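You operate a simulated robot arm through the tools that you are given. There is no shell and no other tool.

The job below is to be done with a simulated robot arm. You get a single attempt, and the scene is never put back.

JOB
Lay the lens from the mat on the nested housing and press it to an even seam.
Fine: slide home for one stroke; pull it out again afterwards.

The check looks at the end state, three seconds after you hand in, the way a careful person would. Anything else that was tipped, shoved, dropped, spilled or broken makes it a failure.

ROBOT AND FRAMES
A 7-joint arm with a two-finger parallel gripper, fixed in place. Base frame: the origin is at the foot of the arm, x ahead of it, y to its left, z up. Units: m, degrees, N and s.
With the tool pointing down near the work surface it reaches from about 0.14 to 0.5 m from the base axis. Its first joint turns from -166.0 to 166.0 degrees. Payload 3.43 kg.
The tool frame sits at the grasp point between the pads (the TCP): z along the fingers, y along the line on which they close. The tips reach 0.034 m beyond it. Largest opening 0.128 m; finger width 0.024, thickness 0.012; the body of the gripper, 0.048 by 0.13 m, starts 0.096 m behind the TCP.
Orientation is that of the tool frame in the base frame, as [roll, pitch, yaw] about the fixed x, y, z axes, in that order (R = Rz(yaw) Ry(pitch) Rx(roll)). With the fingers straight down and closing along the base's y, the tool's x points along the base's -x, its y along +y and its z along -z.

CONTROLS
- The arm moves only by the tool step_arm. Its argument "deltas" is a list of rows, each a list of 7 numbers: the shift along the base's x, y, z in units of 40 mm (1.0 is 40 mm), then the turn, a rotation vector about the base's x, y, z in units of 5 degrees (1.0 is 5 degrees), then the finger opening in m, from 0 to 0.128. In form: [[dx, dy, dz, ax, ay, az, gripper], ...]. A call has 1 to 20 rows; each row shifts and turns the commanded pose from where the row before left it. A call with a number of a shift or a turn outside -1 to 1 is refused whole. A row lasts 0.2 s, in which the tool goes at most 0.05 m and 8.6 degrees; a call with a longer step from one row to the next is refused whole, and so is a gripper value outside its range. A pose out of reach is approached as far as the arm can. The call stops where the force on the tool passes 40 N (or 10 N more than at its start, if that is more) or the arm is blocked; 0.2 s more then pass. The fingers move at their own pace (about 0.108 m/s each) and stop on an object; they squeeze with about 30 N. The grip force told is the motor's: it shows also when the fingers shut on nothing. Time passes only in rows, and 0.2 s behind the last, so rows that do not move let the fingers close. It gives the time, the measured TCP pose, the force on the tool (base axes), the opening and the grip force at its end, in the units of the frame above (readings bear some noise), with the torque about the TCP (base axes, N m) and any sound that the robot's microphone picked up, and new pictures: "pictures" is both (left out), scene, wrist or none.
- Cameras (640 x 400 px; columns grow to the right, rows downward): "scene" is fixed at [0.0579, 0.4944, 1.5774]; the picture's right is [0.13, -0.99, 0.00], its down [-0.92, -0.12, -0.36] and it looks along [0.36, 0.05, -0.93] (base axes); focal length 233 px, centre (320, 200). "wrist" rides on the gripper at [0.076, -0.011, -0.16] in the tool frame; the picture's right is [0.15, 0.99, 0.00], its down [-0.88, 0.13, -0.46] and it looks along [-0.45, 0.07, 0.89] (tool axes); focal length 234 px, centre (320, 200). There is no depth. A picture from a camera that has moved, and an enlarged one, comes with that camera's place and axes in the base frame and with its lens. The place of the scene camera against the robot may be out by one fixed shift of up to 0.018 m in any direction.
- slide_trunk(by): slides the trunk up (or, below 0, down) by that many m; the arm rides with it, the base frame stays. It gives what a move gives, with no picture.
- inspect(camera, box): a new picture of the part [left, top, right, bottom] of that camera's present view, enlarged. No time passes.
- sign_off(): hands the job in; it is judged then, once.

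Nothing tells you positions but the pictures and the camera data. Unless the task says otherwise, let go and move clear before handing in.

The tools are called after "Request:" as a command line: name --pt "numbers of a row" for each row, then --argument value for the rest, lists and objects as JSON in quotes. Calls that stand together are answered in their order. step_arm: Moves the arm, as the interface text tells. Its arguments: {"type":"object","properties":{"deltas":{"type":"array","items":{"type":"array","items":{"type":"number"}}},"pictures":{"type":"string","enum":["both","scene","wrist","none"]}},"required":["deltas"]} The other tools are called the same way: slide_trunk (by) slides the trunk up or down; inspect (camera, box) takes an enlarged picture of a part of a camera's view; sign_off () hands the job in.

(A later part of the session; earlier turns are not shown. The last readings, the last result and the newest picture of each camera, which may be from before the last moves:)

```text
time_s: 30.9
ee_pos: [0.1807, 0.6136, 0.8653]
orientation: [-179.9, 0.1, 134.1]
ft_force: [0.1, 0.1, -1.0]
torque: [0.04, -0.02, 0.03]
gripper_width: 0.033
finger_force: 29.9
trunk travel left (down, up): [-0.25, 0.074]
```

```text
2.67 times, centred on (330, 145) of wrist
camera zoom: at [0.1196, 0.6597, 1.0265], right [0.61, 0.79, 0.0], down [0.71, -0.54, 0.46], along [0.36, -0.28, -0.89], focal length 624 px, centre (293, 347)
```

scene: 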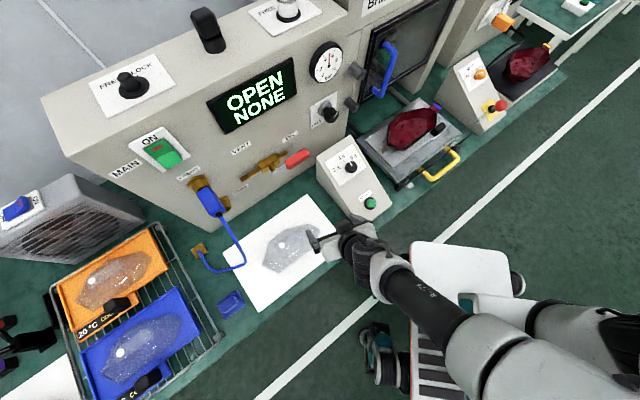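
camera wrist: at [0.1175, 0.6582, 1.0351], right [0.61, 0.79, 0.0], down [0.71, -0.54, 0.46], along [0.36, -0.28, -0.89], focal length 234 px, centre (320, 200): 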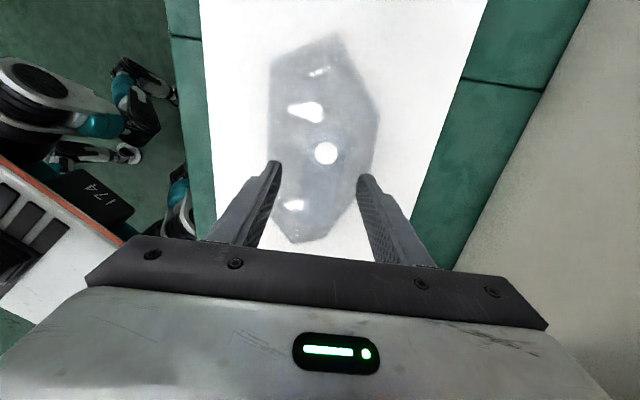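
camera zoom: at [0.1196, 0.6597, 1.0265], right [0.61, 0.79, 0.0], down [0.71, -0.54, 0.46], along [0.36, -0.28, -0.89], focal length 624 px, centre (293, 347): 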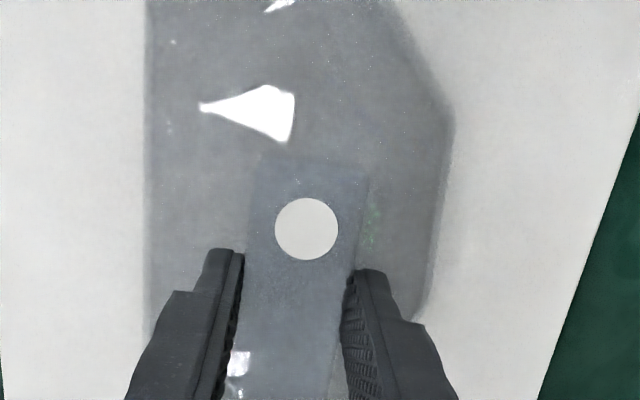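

The block is gripped cleanly at 33 mm with 30 N and no vertical reaction. I'll lift a little and check the lens comes up level.

Request:
step_arm --pt "0 0 0.1 0 0 0 0.02" --pt "0 0 0.2 0 0 0 0.02" --pt "0 0 0.3 0 0 0 0.02" --pt "0 0 0 0 0 0 0.02"

Request:
inspect --camera "wrist" --box '[230, 50, 430, 200]'

```text
time_s: 31.9
ee_pos: [0.1815, 0.614, 0.8905]
orientation: [-179.9, 0.1, 133.9]
ft_force: [-0.1, 0.9, -1.0]
torque: [0.03, 0.02, -0.01]
gripper_width: 0.0333
finger_force: 30.0
trunk travel left (down, up): [-0.25, 0.074]
camera wrist: at [0.1196, 0.6604, 1.051], right [0.61, 0.79, 0.0], down [0.71, -0.54, 0.46], along [0.36, -0.28, -0.89], focal length 234 px, centre (320, 200)
```

scene: 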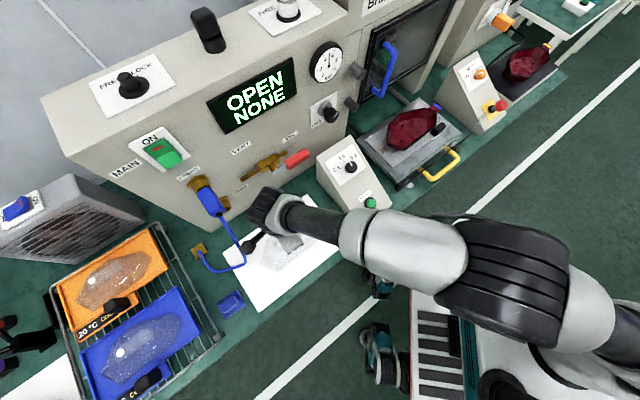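
wrist: 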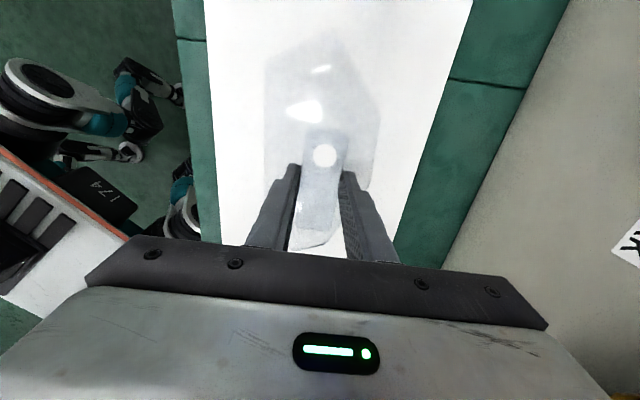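

```text
2.67 times, centred on (330, 125) of wrist
camera zoom: at [0.1196, 0.6604, 1.051], right [0.61, 0.79, 0.0], down [0.71, -0.54, 0.46], along [0.36, -0.28, -0.89], focal length 624 px, centre (293, 400)
```

zoom: 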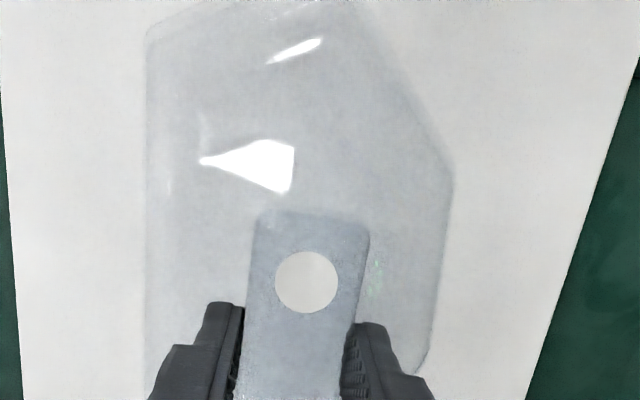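

The lens is in hand and level. I'll zoom to record how it sits in the gripper, then raise it for the carry.

Request:
inspect --camera "wrist" --box '[250, 20, 400, 140]'

Request:
inspect --camera "wrist" --box '[250, 140, 400, 260]'

Request:
step_arm --pt "0 0 0.6 0 0 0 0.02" --pt "0 0 1 0 0 0 0.02" --pt "0 0 1 0 0 0 0.02" --pt "0 0 1 0 0 0 0.02" --pt "0 0 1 0 0 0 0.02" --pt "0 0 1 0 0 0 0.02" --pt "0 0 0.6 0 0 0 0.02"

```text
3.33 times, centred on (325, 80) of wrist
camera zoom: at [0.1196, 0.6604, 1.051], right [0.61, 0.79, 0.0], down [0.71, -0.54, 0.46], along [0.36, -0.28, -0.89], focal length 781 px, centre (303, 600)
```

zoom: 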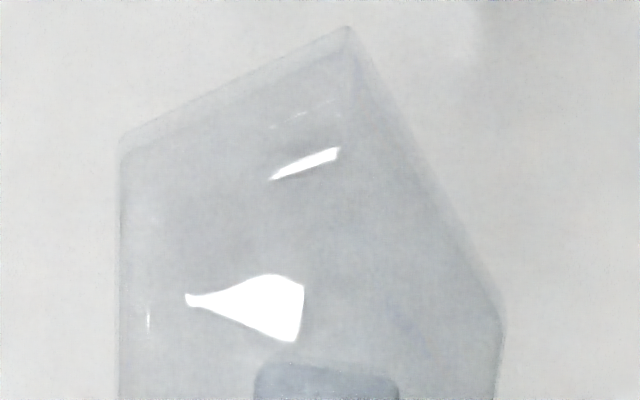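

```text
3.33 times, centred on (325, 200) of wrist
camera zoom: at [0.1196, 0.6604, 1.051], right [0.61, 0.79, 0.0], down [0.71, -0.54, 0.46], along [0.36, -0.28, -0.89], focal length 781 px, centre (303, 200)
```

zoom: 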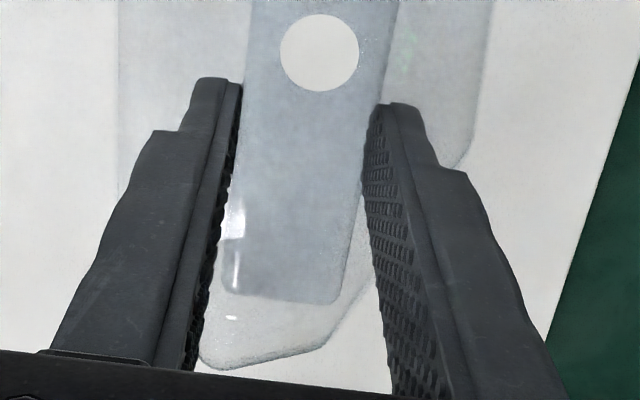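

```text
time_s: 33.5
ee_pos: [0.1796, 0.6137, 1.1388]
orientation: [-179.9, -0.1, 134.0]
ft_force: [0.4, 1.0, -0.7]
torque: [0.02, 0.01, 0.01]
gripper_width: 0.0331
finger_force: 29.5
trunk travel left (down, up): [-0.25, 0.074]
camera wrist: at [0.1187, 0.6593, 1.2986], right [0.61, 0.79, 0.0], down [0.71, -0.54, 0.46], along [0.36, -0.28, -0.89], focal length 234 px, centre (320, 200)
```

scene: 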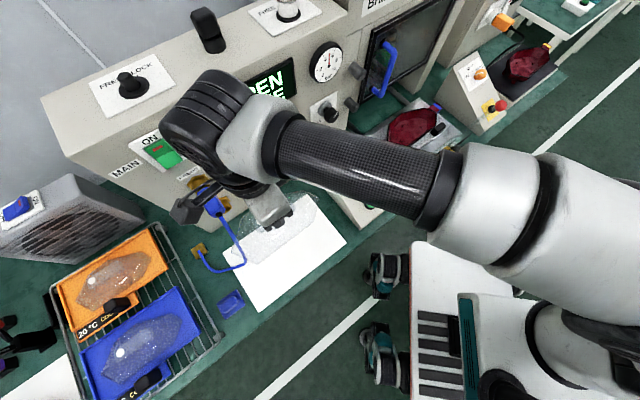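
wrist: 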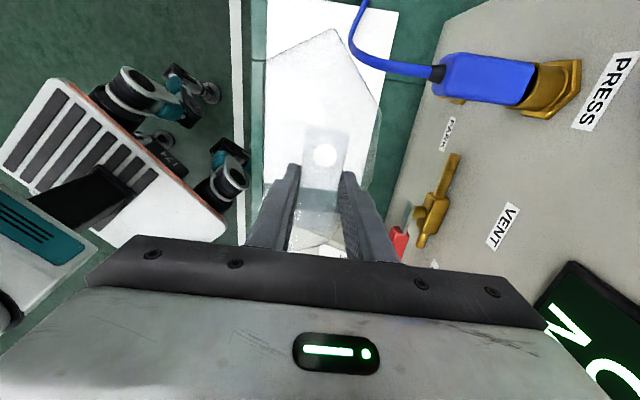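

The lens is steady in the grip. Now I'll carry it at this height over to the robot side of the nest, where the camera can see the housing beside the lens.

Request:
step_arm --pt "0.604 -0.946 0 0 0 0 0.02" --pt "0.604 -0.946 0 0 0 0 0.02" --pt "0.604 -0.946 0 0 0 0 0.02" --pt "0.604 -0.946 0 0 0 0 0.02" --pt "0.604 -0.946 0 0 0 0 0.02" --pt "0.604 -0.946 0 0 0 0 0.02"

```text
time_s: 34.9
ee_pos: [0.3271, 0.3866, 1.1393]
orientation: [180.0, 0.0, 134.0]
ft_force: [0.2, -0.2, -1.4]
torque: [-0.02, 0.01, 0.0]
gripper_width: 0.0332
finger_force: 30.2
trunk travel left (down, up): [-0.25, 0.074]
camera wrist: at [0.2658, 0.4319, 1.2996], right [0.61, 0.79, 0.0], down [0.71, -0.54, 0.46], along [0.36, -0.28, -0.89], focal length 234 px, centre (320, 200)
```

scene: 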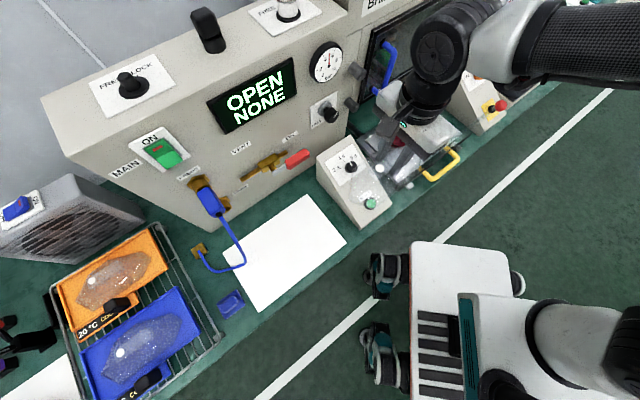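
wrist: 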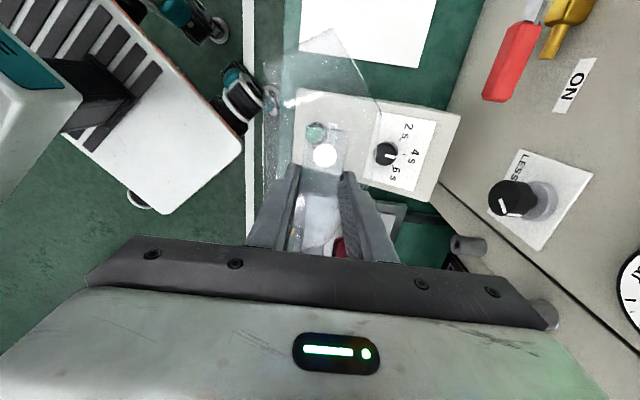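

Request:
step_arm --pt "0.604 -0.946 0 0 0 0 0.02" --pt "0.604 -0.946 0 0 0 0 0.02" --pt "0.604 -0.946 0 0 0 0 0.02" --pt "0.604 -0.946 0 0 0 0 0.02" --pt "0.604 -0.946 0 0 0 0 0.02" --pt "0.604 -0.946 0 0 0 0 0.02"

```text
time_s: 36.3
ee_pos: [0.4716, 0.1596, 1.1399]
orientation: [-179.9, 0.1, 133.9]
ft_force: [-0.4, 0.3, -1.5]
torque: [-0.02, -0.02, 0.01]
gripper_width: 0.0336
finger_force: 29.8
trunk travel left (down, up): [-0.25, 0.074]
camera wrist: at [0.4105, 0.2058, 1.2994], right [0.61, 0.79, 0.0], down [0.71, -0.54, 0.45], along [0.36, -0.28, -0.89], focal length 234 px, centre (320, 200)
```

scene: 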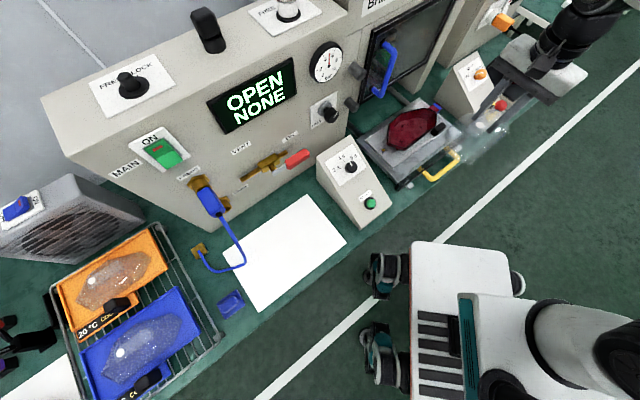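
wrist: 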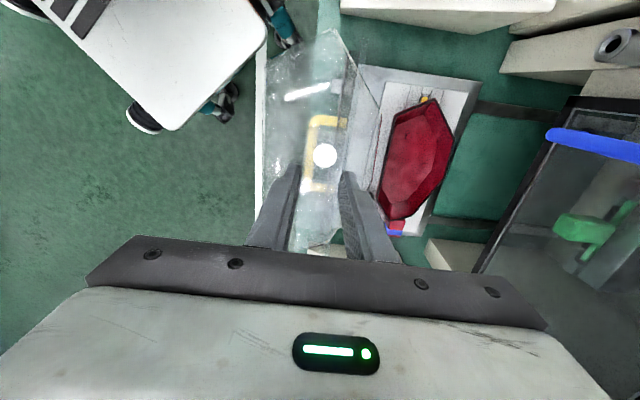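

The housing is now clearly visible beside the lens. I'll zoom in to measure its rim.

Request:
inspect --camera "wrist" --box '[360, 80, 480, 160]'

Request:
inspect --camera "wrist" --box '[360, 155, 480, 235]'

Request:
inspect --camera "wrist" --box '[340, 50, 500, 250]'

Request:
inspect --camera "wrist" --box '[470, 60, 640, 300]'

Request:
inspect --camera "scene" --box '[350, 80, 490, 200]'

```text
5.00 times, centred on (420, 120) of wrist
camera zoom: at [0.4105, 0.2058, 1.2994], right [0.61, 0.79, 0.0], down [0.71, -0.54, 0.45], along [0.36, -0.28, -0.89], focal length 1171 px, centre (-180, 600)
```

zoom: 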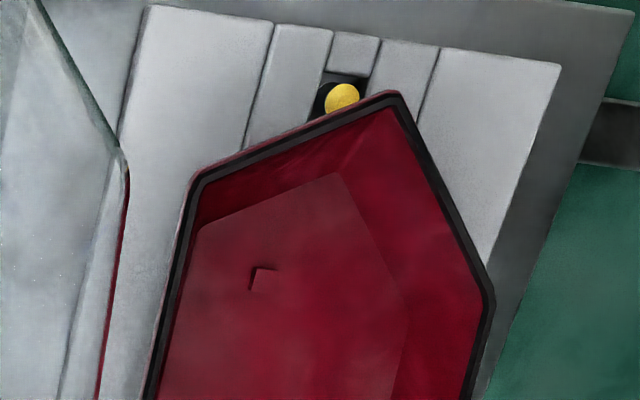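

```text
5.00 times, centred on (420, 195) of wrist
camera zoom: at [0.4105, 0.2058, 1.2994], right [0.61, 0.79, 0.0], down [0.71, -0.54, 0.45], along [0.36, -0.28, -0.89], focal length 1171 px, centre (-180, 225)
```

zoom: 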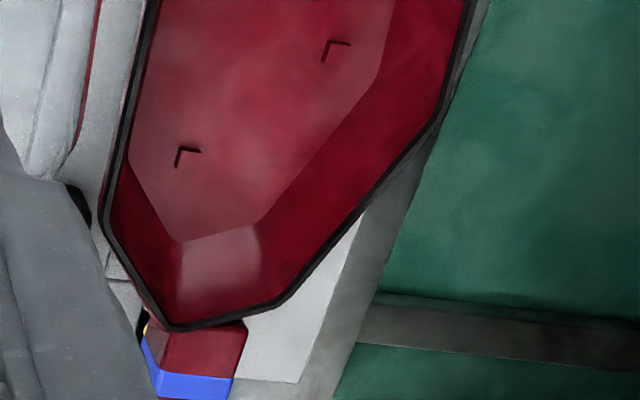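

```text
2.00 times, centred on (420, 150) of wrist
camera zoom: at [0.4105, 0.2058, 1.2994], right [0.61, 0.79, 0.0], down [0.71, -0.54, 0.45], along [0.36, -0.28, -0.89], focal length 468 px, centre (120, 300)
```

zoom: 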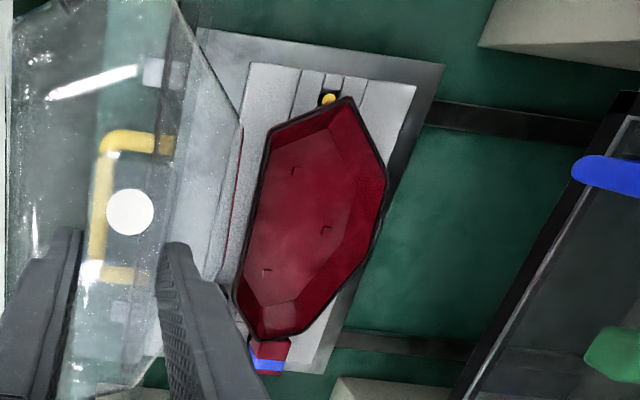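

```text
1.67 times, centred on (555, 180) of wrist
camera zoom: at [0.4105, 0.2058, 1.2994], right [0.61, 0.79, 0.0], down [0.71, -0.54, 0.45], along [0.36, -0.28, -0.89], focal length 390 px, centre (-72, 233)
```

zoom: 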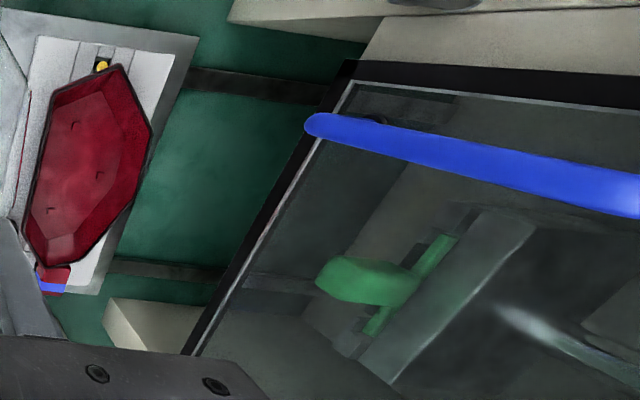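

```text
3.33 times, centred on (420, 140) of scene
camera zoom: at [0.0579, 0.4944, 1.5774], right [0.13, -0.99, 0.0], down [-0.92, -0.12, -0.36], along [0.36, 0.05, -0.93], focal length 777 px, centre (-13, 400)
```

zoom: 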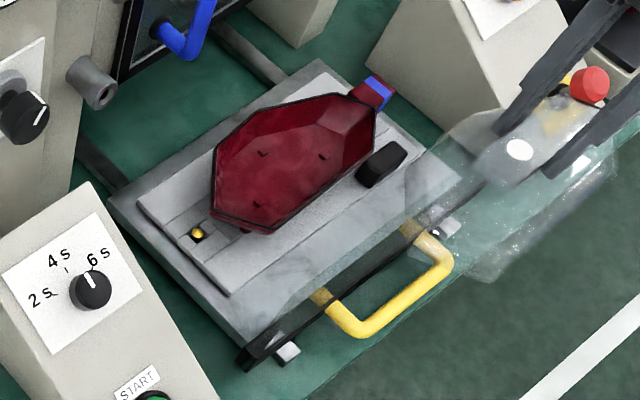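

Request:
inspect --camera "scene" --box '[385, 120, 485, 200]'

Request:
inspect --camera "scene" --box '[440, 80, 500, 150]'

Request:
inspect --camera "scene" --box '[340, 0, 480, 110]'

```text
5.00 times, centred on (435, 160) of scene
camera zoom: at [0.0579, 0.4944, 1.5774], right [0.13, -0.99, 0.0], down [-0.92, -0.12, -0.36], along [0.36, 0.05, -0.93], focal length 1166 px, centre (-255, 400)
```

zoom: 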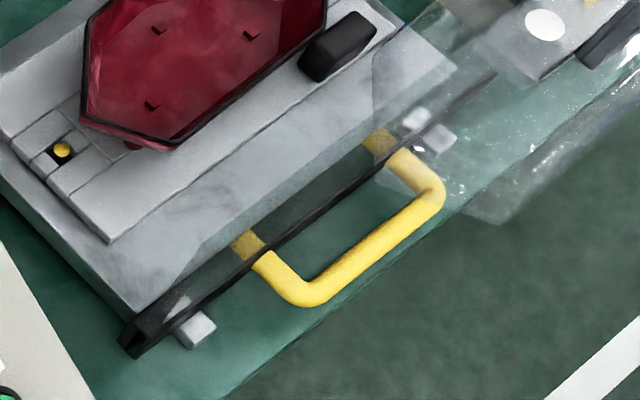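

```text
5.71 times, centred on (470, 115) of scene
camera zoom: at [0.0579, 0.4944, 1.5774], right [0.13, -0.99, 0.0], down [-0.92, -0.12, -0.36], along [0.36, 0.05, -0.93], focal length 1332 px, centre (-537, 686)
```

zoom: 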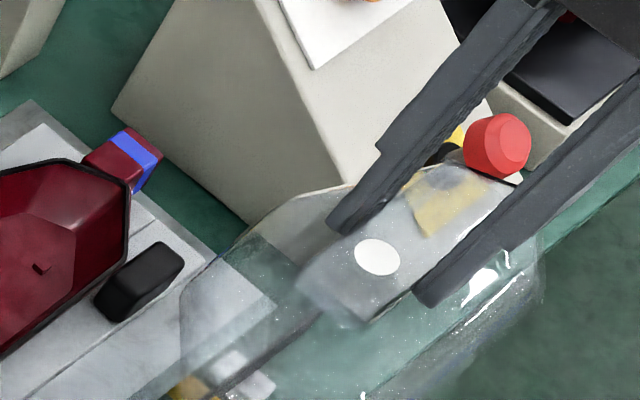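

```text
3.64 times, centred on (410, 55) of scene
camera zoom: at [0.0579, 0.4944, 1.5774], right [0.13, -0.99, 0.0], down [-0.92, -0.12, -0.36], along [0.36, 0.05, -0.93], focal length 848 px, centre (-7, 727)
```

zoom: 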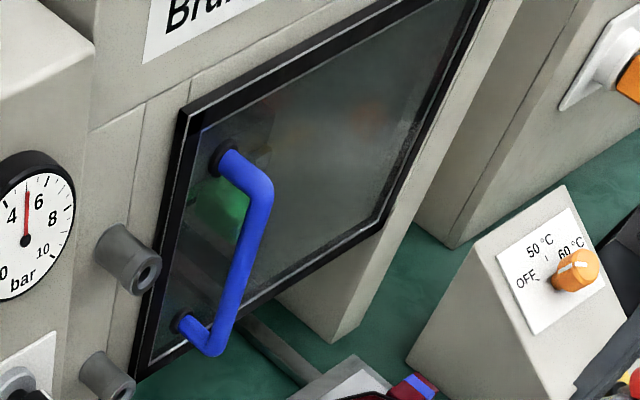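

The housing rim comes out near z ≈ 0.90 with its long edge at about -43°, and the front screen looks low enough to pass over. I'll move the lens above the housing at this height, with a small yaw correction.

Request:
step_arm --pt "0.77 0.48 0 0 0 0.1 0.02" --pt "0.77 0.48 0 0 0 0.1 0.02" --pt "0.77 0.48 0 0 0 0.1 0.02" --pt "0.77 0.48 0 0 0 0.1 0.02" --pt "0.77 0.48 0 0 0 0.1 0.02"

Request:
inspect --camera "wrist" --box '[230, 10, 430, 260]'

```text
time_s: 37.5
ee_pos: [0.6255, 0.2565, 1.1369]
orientation: [-179.8, -0.1, 136.4]
ft_force: [-0.6, 0.8, -0.8]
torque: [-0.01, 0.02, 0.01]
gripper_width: 0.0331
finger_force: 30.0
trunk travel left (down, up): [-0.25, 0.074]
camera wrist: at [0.5623, 0.2997, 1.2976], right [0.58, 0.82, 0.0], down [0.73, -0.51, 0.45], along [0.37, -0.26, -0.89], focal length 234 px, centre (320, 200)
```

scene: 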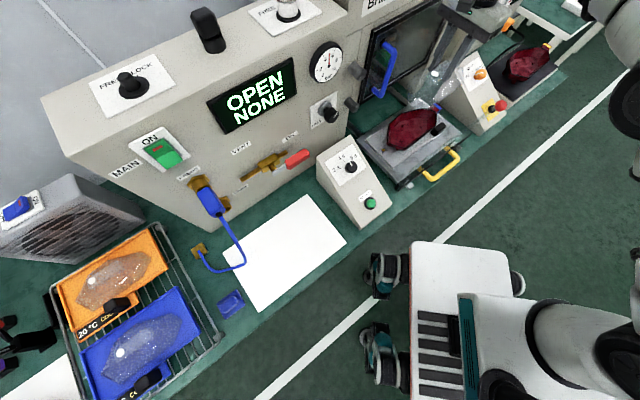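
wrist: 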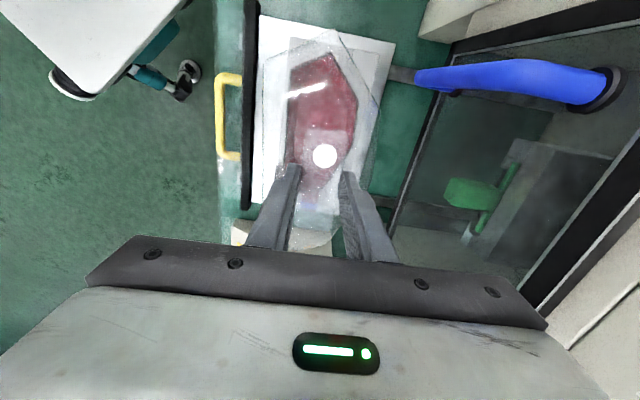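

```text
1.60 times, centred on (330, 135) of wrist
camera zoom: at [0.5623, 0.2997, 1.2976], right [0.58, 0.82, 0.0], down [0.73, -0.51, 0.45], along [0.37, -0.26, -0.89], focal length 375 px, centre (304, 304)
```

zoom: 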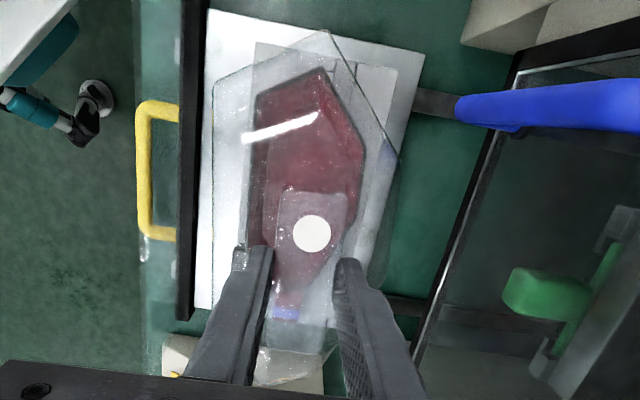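

Request:
inspect --camera "wrist" --box '[265, 30, 385, 110]'

Request:
inspect --camera "wrist" --box '[265, 105, 385, 185]'

```text
5.00 times, centred on (325, 70) of wrist
camera zoom: at [0.5623, 0.2997, 1.2976], right [0.58, 0.82, 0.0], down [0.73, -0.51, 0.45], along [0.37, -0.26, -0.89], focal length 1171 px, centre (295, 850)
```

zoom: 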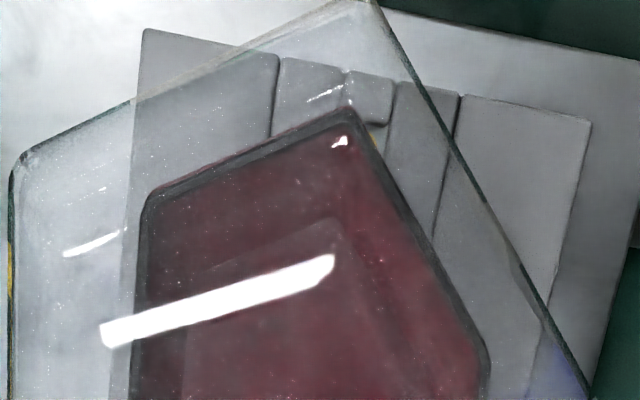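

```text
5.00 times, centred on (325, 145) of wrist
camera zoom: at [0.5623, 0.2997, 1.2976], right [0.58, 0.82, 0.0], down [0.73, -0.51, 0.45], along [0.37, -0.26, -0.89], focal length 1171 px, centre (295, 475)
```

zoom: 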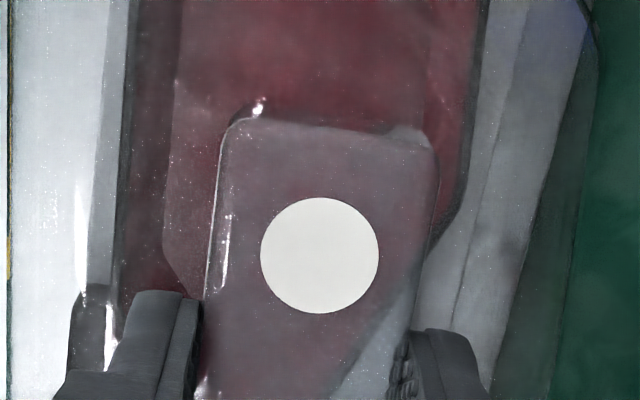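

The clear lens lets me see the housing rim right through it. I'll come down about 10 cm and measure again to fix the rim height by parallax.

Request:
step_arm --pt "0 0 -0.8 0 0 0 0.02" --pt "0 0 -0.9 0 0 0 0.02" --pt "0 0 -0.8 0 0 0 0.02" --pictures "wrist"

Request:
inspect --camera "wrist" --box '[255, 10, 385, 97]'

Request:
inspect --camera "wrist" --box '[255, 90, 385, 177]'

Request:
inspect --camera "wrist" --box '[255, 170, 385, 257]'

```text
time_s: 38.3
ee_pos: [0.6245, 0.2573, 1.0376]
orientation: [180.0, 0.0, 136.4]
ft_force: [-0.3, 0.0, -1.0]
torque: [0.07, -0.01, 0.03]
gripper_width: 0.0333
finger_force: 30.0
trunk travel left (down, up): [-0.25, 0.074]
camera wrist: at [0.5616, 0.2995, 1.1978], right [0.58, 0.82, 0.0], down [0.73, -0.51, 0.46], along [0.37, -0.26, -0.89], focal length 234 px, centre (320, 200)
```

wrist: 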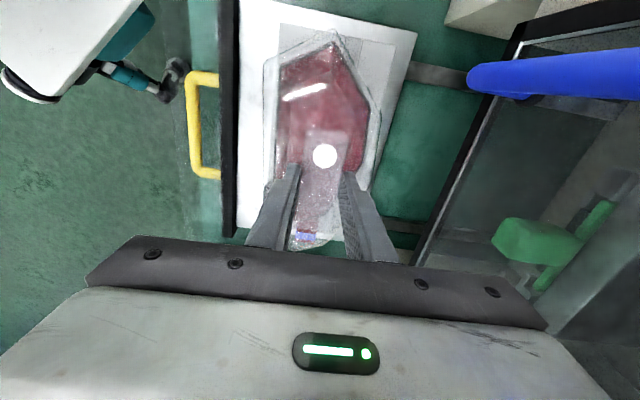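

```text
4.60 times, centred on (320, 54) of wrist
camera zoom: at [0.5616, 0.2995, 1.1978], right [0.58, 0.82, 0.0], down [0.73, -0.51, 0.46], along [0.37, -0.26, -0.89], focal length 1077 px, centre (320, 874)
```

zoom: 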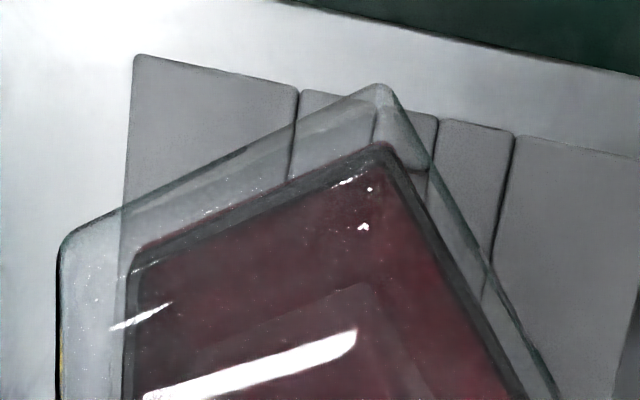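

```text
4.60 times, centred on (320, 134) of wrist
camera zoom: at [0.5616, 0.2995, 1.1978], right [0.58, 0.82, 0.0], down [0.73, -0.51, 0.46], along [0.37, -0.26, -0.89], focal length 1077 px, centre (320, 506)
```

zoom: 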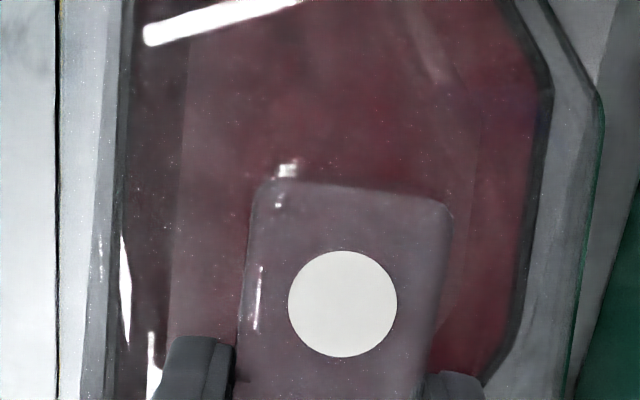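

```text
4.60 times, centred on (320, 214) of wrist
camera zoom: at [0.5616, 0.2995, 1.1978], right [0.58, 0.82, 0.0], down [0.73, -0.51, 0.46], along [0.37, -0.26, -0.89], focal length 1077 px, centre (320, 138)
```

zoom: 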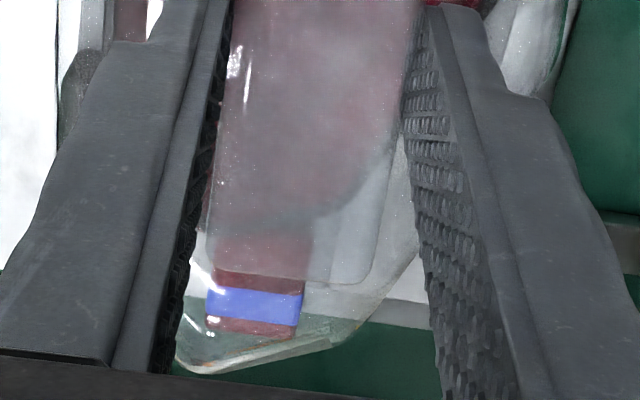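

The rim height resolves to z ≈ 0.92, and the lens and rim outlines are the same size. Only a 2–3 mm shift is needed, so I'll apply it and come down to about 1.5 cm above the rim.

Request:
step_arm --pt "0.054 0.031 -0.4 0 0 -0.08 0.02" --pt "0 0 -0.4 0 0 0 0.02" --pt "0 0 -0.2 0 0 0 0.02" --pt "0 0 0 0 0 0 0.02" --pictures "wrist"

Request:
inspect --camera "wrist" --box '[255, 15, 385, 102]'

Request:
inspect --camera "wrist" --box '[255, 90, 385, 177]'

Request:
inspect --camera "wrist" --box '[255, 170, 385, 257]'

```text
time_s: 39.3
ee_pos: [0.6267, 0.2576, 0.9973]
orientation: [-179.9, 0.0, 136.0]
ft_force: [0.1, 0.3, -1.9]
torque: [0.02, -0.01, -0.02]
gripper_width: 0.0334
finger_force: 30.2
trunk travel left (down, up): [-0.25, 0.074]
camera wrist: at [0.564, 0.3013, 1.1578], right [0.58, 0.81, 0.0], down [0.73, -0.52, 0.46], along [0.37, -0.27, -0.89], focal length 234 px, centre (320, 200)
```

wrist: 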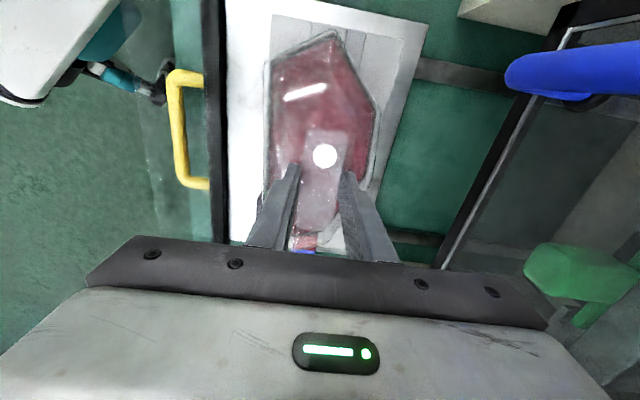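

```text
4.60 times, centred on (320, 58) of wrist
camera zoom: at [0.564, 0.3013, 1.1578], right [0.58, 0.81, 0.0], down [0.73, -0.52, 0.46], along [0.37, -0.27, -0.89], focal length 1077 px, centre (320, 851)
```

zoom: 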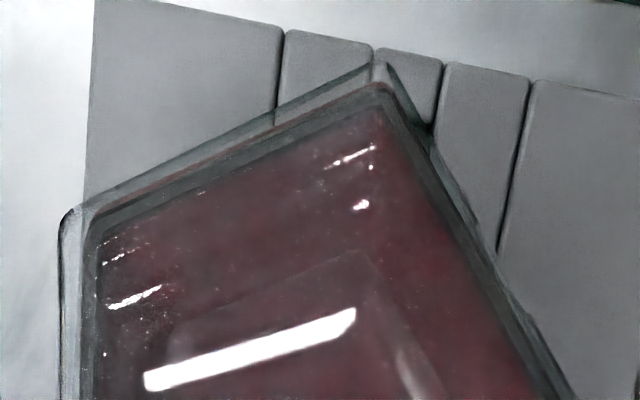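

```text
4.60 times, centred on (320, 134) of wrist
camera zoom: at [0.564, 0.3013, 1.1578], right [0.58, 0.81, 0.0], down [0.73, -0.52, 0.46], along [0.37, -0.27, -0.89], focal length 1077 px, centre (320, 506)
```

zoom: 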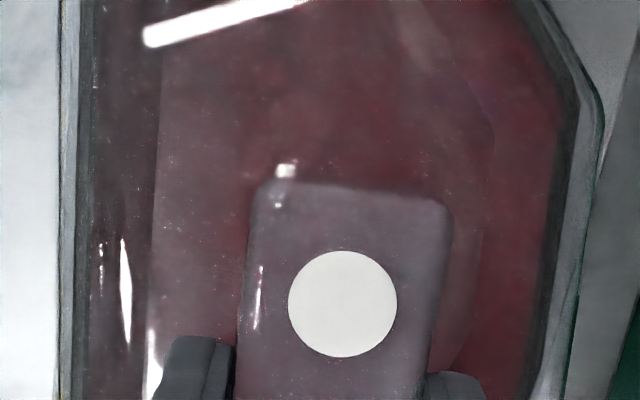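

```text
4.60 times, centred on (320, 214) of wrist
camera zoom: at [0.564, 0.3013, 1.1578], right [0.58, 0.81, 0.0], down [0.73, -0.52, 0.46], along [0.37, -0.27, -0.89], focal length 1077 px, centre (320, 138)
```

zoom: 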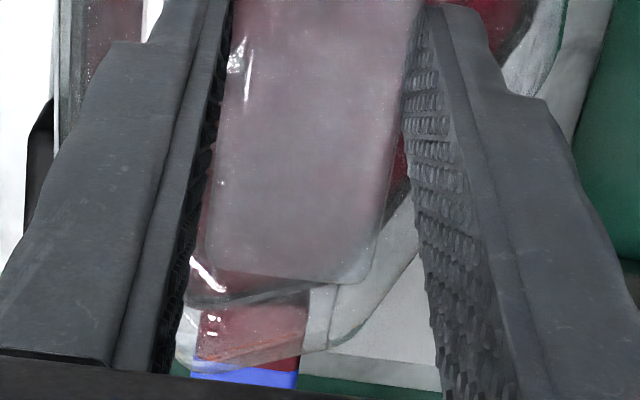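

Alignment is within about 1–2 mm. I'll apply a small yaw trim and lower to a few millimetres above the rim for a final check.

Request:
step_arm --pt "-0.02 0 -0.2 0 0 -0.12 0.02" --pt "0 0 -0.1 0 0 0 0.02" --pt "0 0 0 0 0 0 0.02" --pictures "wrist"

Request:
inspect --camera "wrist" --box '[255, 15, 385, 102]'

Request:
inspect --camera "wrist" --box '[255, 90, 385, 177]'

Request:
inspect --camera "wrist" --box '[255, 170, 385, 257]'

Request:
inspect --camera "scene" --box '[350, 60, 490, 190]'

```text
time_s: 40.1
ee_pos: [0.6255, 0.2576, 0.9861]
orientation: [-179.9, 0.1, 135.4]
ft_force: [0.8, -0.1, -1.3]
torque: [0.0, -0.03, 0.04]
gripper_width: 0.0334
finger_force: 30.5
trunk travel left (down, up): [-0.25, 0.074]
camera wrist: at [0.5638, 0.302, 1.1463], right [0.59, 0.81, 0.0], down [0.72, -0.52, 0.46], along [0.37, -0.27, -0.89], focal length 234 px, centre (320, 200)
```

wrist: 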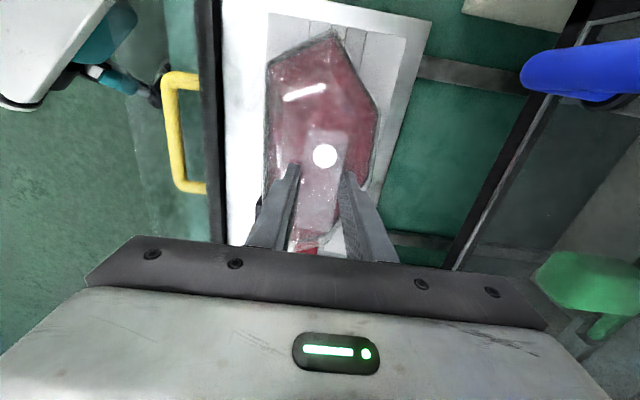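

```text
4.60 times, centred on (320, 58) of wrist
camera zoom: at [0.5638, 0.302, 1.1463], right [0.59, 0.81, 0.0], down [0.72, -0.52, 0.46], along [0.37, -0.27, -0.89], focal length 1077 px, centre (320, 851)
```

zoom: 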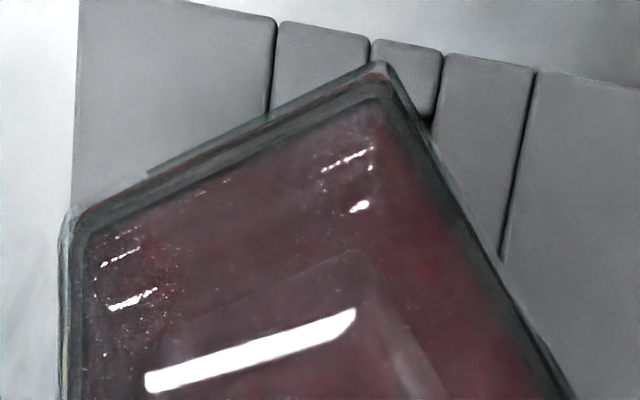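

```text
4.60 times, centred on (320, 134) of wrist
camera zoom: at [0.5638, 0.302, 1.1463], right [0.59, 0.81, 0.0], down [0.72, -0.52, 0.46], along [0.37, -0.27, -0.89], focal length 1077 px, centre (320, 506)
```

zoom: 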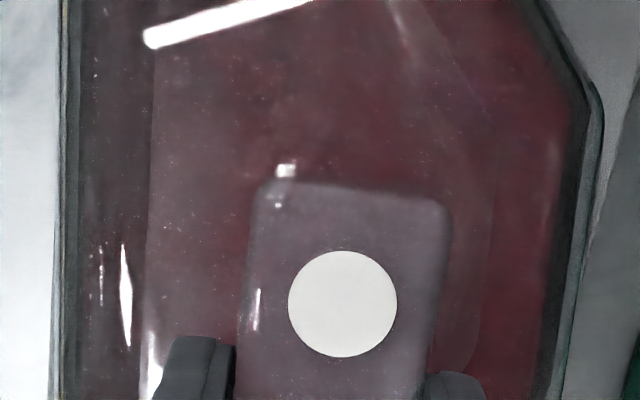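

```text
4.60 times, centred on (320, 214) of wrist
camera zoom: at [0.5638, 0.302, 1.1463], right [0.59, 0.81, 0.0], down [0.72, -0.52, 0.46], along [0.37, -0.27, -0.89], focal length 1077 px, centre (320, 138)
```

zoom: 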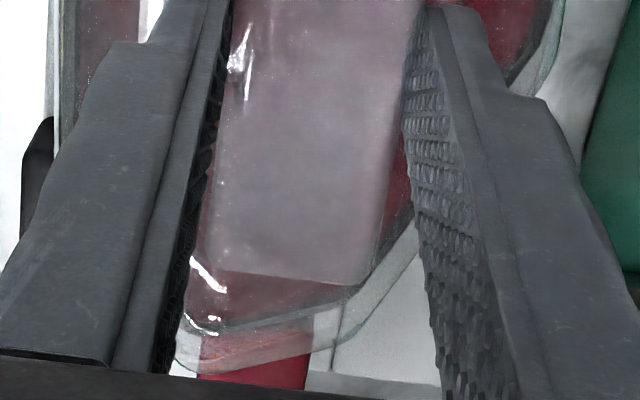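

```text
3.08 times, centred on (420, 125) of scene
camera zoom: at [0.0579, 0.4944, 1.5774], right [0.13, -0.99, 0.0], down [-0.92, -0.12, -0.36], along [0.36, 0.05, -0.93], focal length 717 px, centre (12, 431)
```

zoom: 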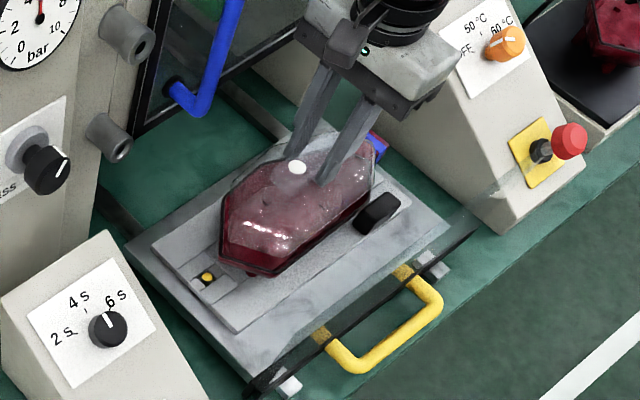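

Request:
step_arm --pt "-0.026 0.009 -0.1 0 0 0 0.02" --pt "0 0 0 0 0 0 0.02" --pictures "none"

Request:
step_arm --pt "0 0 -0.08 0 0 0 0.02" --pt "0 0 0 0 0 0 0.02" --pictures "none"

Request:
inspect --camera "wrist" --box '[255, 15, 385, 102]'

Request:
inspect --camera "wrist" --box '[255, 90, 385, 177]'

Request:
inspect --camera "wrist" --box '[255, 170, 385, 257]'

```text
time_s: 40.7
ee_pos: [0.6242, 0.2583, 0.9827]
orientation: [-179.9, 0.0, 135.4]
ft_force: [-0.6, -0.5, -0.5]
torque: [0.03, 0.05, -0.01]
gripper_width: 0.0331
finger_force: 30.0
trunk travel left (down, up): [-0.25, 0.074]
```

```text
time_s: 41.3
ee_pos: [0.624, 0.2577, 0.9791]
orientation: [-179.9, -0.1, 135.3]
ft_force: [-0.8, -0.1, -0.2]
torque: [-0.01, 0.0, -0.01]
gripper_width: 0.0329
finger_force: 29.8
trunk travel left (down, up): [-0.25, 0.074]
```

```text
4.60 times, centred on (320, 58) of wrist
camera zoom: at [0.5631, 0.3022, 1.1392], right [0.59, 0.81, 0.0], down [0.72, -0.52, 0.46], along [0.37, -0.27, -0.89], focal length 1077 px, centre (320, 851)
```

zoom: 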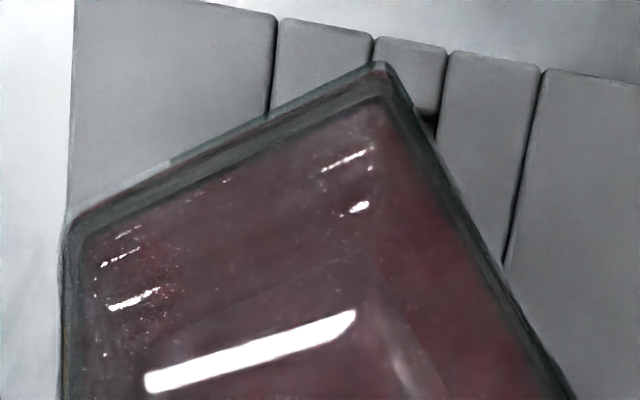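

```text
4.60 times, centred on (320, 134) of wrist
camera zoom: at [0.5631, 0.3022, 1.1392], right [0.59, 0.81, 0.0], down [0.72, -0.52, 0.46], along [0.37, -0.27, -0.89], focal length 1077 px, centre (320, 506)
```

zoom: 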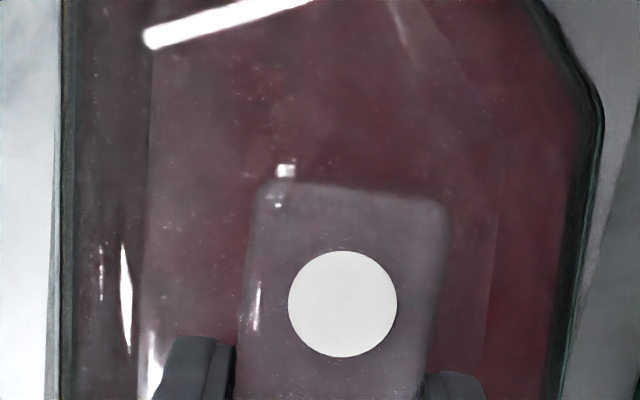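

```text
4.60 times, centred on (320, 214) of wrist
camera zoom: at [0.5631, 0.3022, 1.1392], right [0.59, 0.81, 0.0], down [0.72, -0.52, 0.46], along [0.37, -0.27, -0.89], focal length 1077 px, centre (320, 138)
```

zoom: 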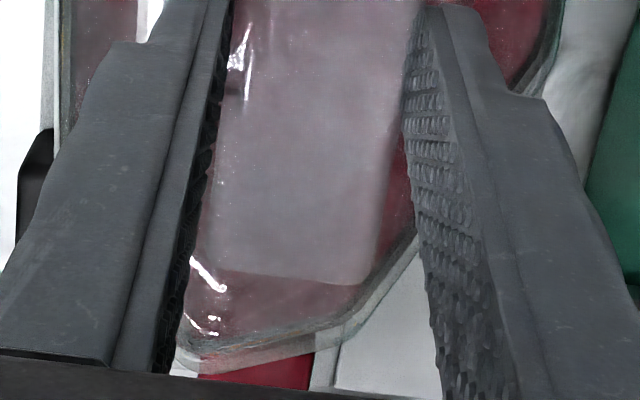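

Request:
step_arm --pt "0 0 -0.06 0 0 0 0.02" --pt "0 0 0 0 0 0 0.02" --pictures "none"

Request:
inspect --camera "scene" --box '[385, 95, 455, 150]'

Request:
inspect --camera "wrist" --box '[285, 195, 385, 260]'

Request:
inspect --camera "wrist" --box '[255, 15, 385, 102]'

```text
time_s: 41.9
ee_pos: [0.6246, 0.2582, 0.9768]
orientation: [-180.0, 0.0, 135.3]
ft_force: [-0.5, 0.3, -0.7]
torque: [-0.02, 0.0, 0.02]
gripper_width: 0.033
finger_force: 30.0
trunk travel left (down, up): [-0.25, 0.074]
```

```text
7.27 times, centred on (420, 122) of scene
camera zoom: at [0.0579, 0.4944, 1.5774], right [0.13, -0.99, 0.0], down [-0.92, -0.12, -0.36], along [0.36, 0.05, -0.93], focal length 1695 px, centre (-407, 764)
```

zoom: 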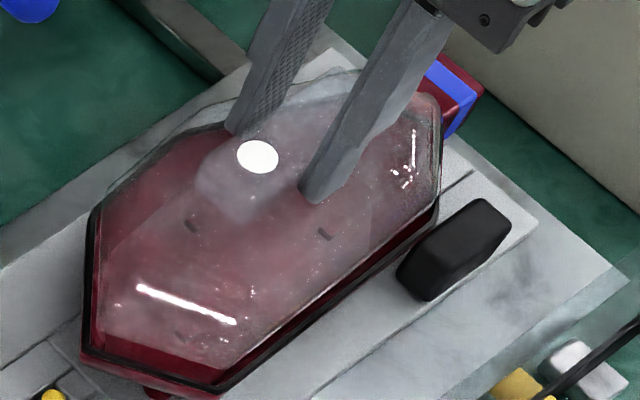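

```text
6.15 times, centred on (335, 228) of wrist
camera zoom: at [0.563, 0.3022, 1.137], right [0.59, 0.81, 0.0], down [0.72, -0.52, 0.46], along [0.37, -0.27, -0.89], focal length 1441 px, centre (228, 31)
```

zoom: 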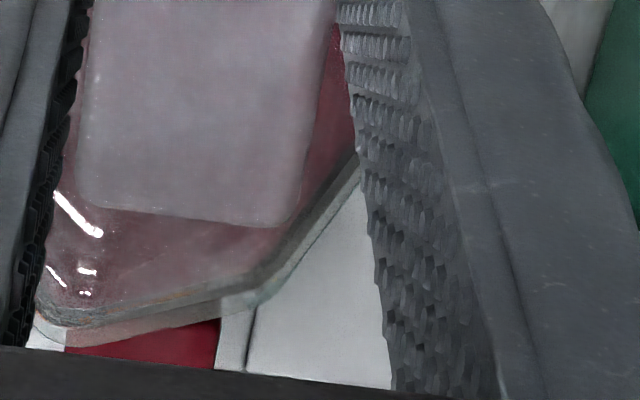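

```text
4.60 times, centred on (320, 58) of wrist
camera zoom: at [0.563, 0.3022, 1.137], right [0.59, 0.81, 0.0], down [0.72, -0.52, 0.46], along [0.37, -0.27, -0.89], focal length 1077 px, centre (320, 851)
```

zoom: 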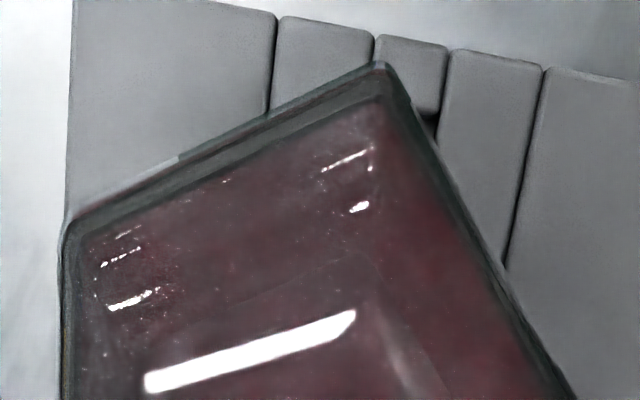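

Request:
inspect --camera "scene" --box '[380, 115, 420, 150]'

Request:
inspect --camera "scene" --box '[415, 95, 455, 130]'

```text
11.43 times, centred on (400, 132) of scene
camera zoom: at [0.0579, 0.4944, 1.5774], right [0.13, -0.99, 0.0], down [-0.92, -0.12, -0.36], along [0.36, 0.05, -0.93], focal length 2664 px, centre (-594, 971)
```

zoom: 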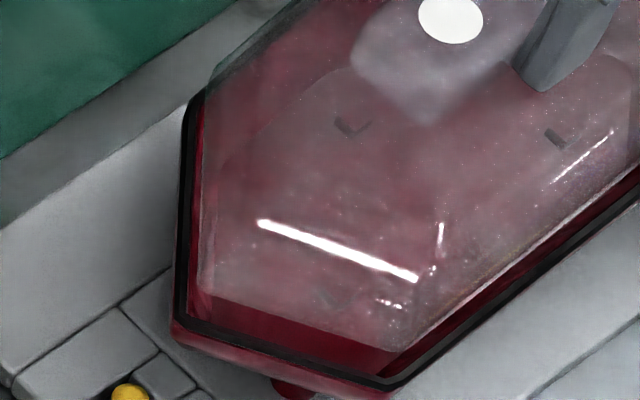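

```text
11.43 times, centred on (435, 112) of scene
camera zoom: at [0.0579, 0.4944, 1.5774], right [0.13, -0.99, 0.0], down [-0.92, -0.12, -0.36], along [0.36, 0.05, -0.93], focal length 2664 px, centre (-994, 1200)
```

zoom: 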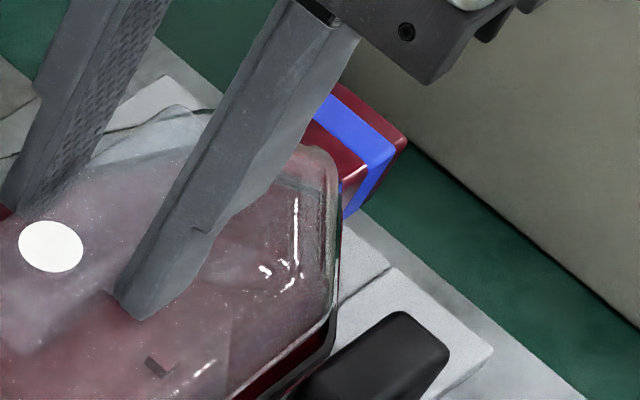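

Scene parallax suggests there is still a gap of roughly a centimetre, so the rim is lower than the through-lens estimate. I'll keep lowering in small steps and watch the force.

Request:
step_arm --pt "0 0 -0.1 0 0 0 0.02" --pt "0 0 0 0 0 0 0.02" --pictures "none"

Request:
inspect --camera "scene" --box '[380, 115, 420, 150]'

Request:
inspect --camera "wrist" --box '[255, 15, 385, 102]'

Request:
inspect --camera "wrist" --box '[255, 90, 385, 177]'

Request:
inspect --camera "wrist" --box '[285, 195, 385, 260]'

```text
time_s: 42.5
ee_pos: [0.6254, 0.2569, 0.9729]
orientation: [-180.0, 0.0, 135.4]
ft_force: [0.0, -0.3, -1.3]
torque: [-0.03, -0.01, 0.03]
gripper_width: 0.033
finger_force: 30.2
trunk travel left (down, up): [-0.25, 0.074]
```

```text
11.43 times, centred on (400, 132) of scene
camera zoom: at [0.0579, 0.4944, 1.5774], right [0.13, -0.99, 0.0], down [-0.92, -0.12, -0.36], along [0.36, 0.05, -0.93], focal length 2664 px, centre (-594, 971)
```

zoom: 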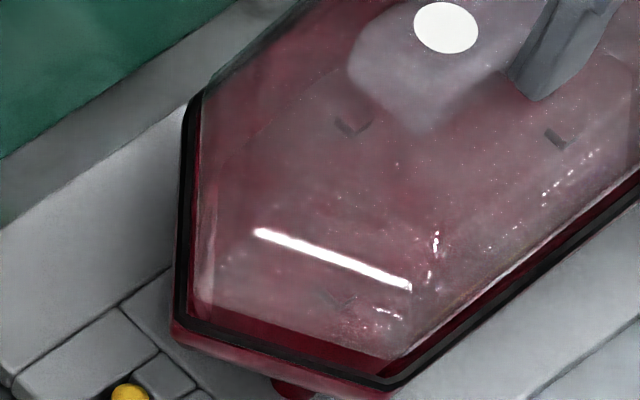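

```text
4.60 times, centred on (320, 58) of wrist
camera zoom: at [0.5631, 0.3021, 1.1329], right [0.59, 0.81, 0.0], down [0.72, -0.52, 0.46], along [0.37, -0.27, -0.89], focal length 1077 px, centre (320, 851)
```

zoom: 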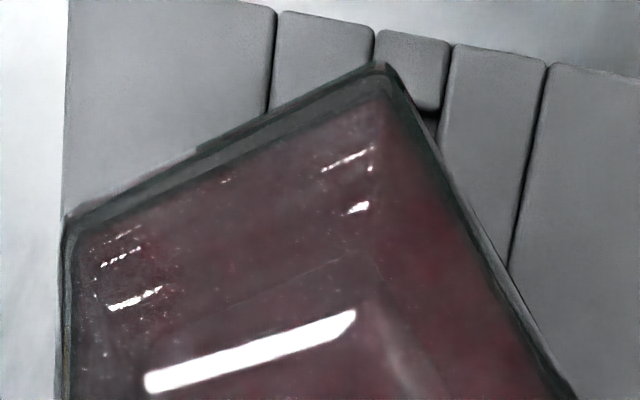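

```text
4.60 times, centred on (320, 134) of wrist
camera zoom: at [0.5631, 0.3021, 1.1329], right [0.59, 0.81, 0.0], down [0.72, -0.52, 0.46], along [0.37, -0.27, -0.89], focal length 1077 px, centre (320, 506)
```

zoom: 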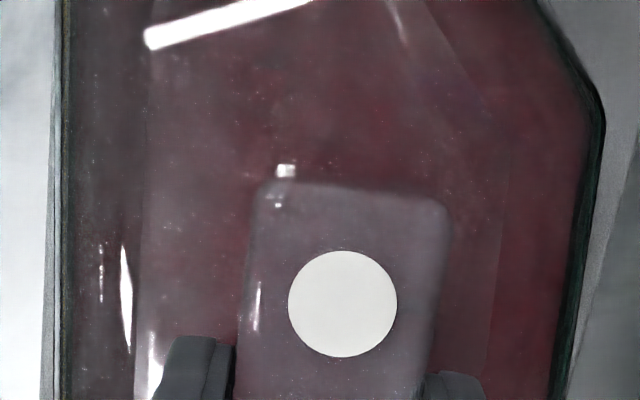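

```text
6.15 times, centred on (335, 228) of wrist
camera zoom: at [0.5631, 0.3021, 1.1329], right [0.59, 0.81, 0.0], down [0.72, -0.52, 0.46], along [0.37, -0.27, -0.89], focal length 1441 px, centre (228, 31)
```

zoom: 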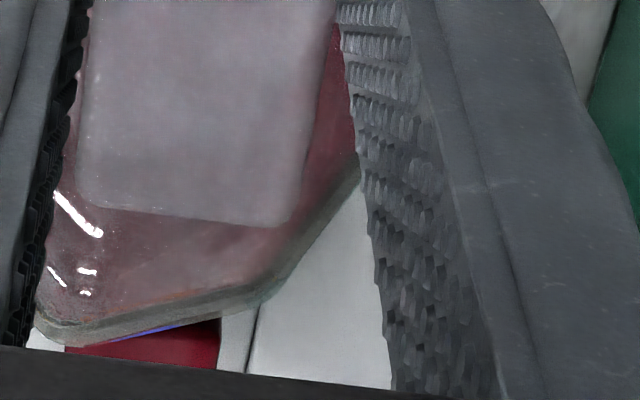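

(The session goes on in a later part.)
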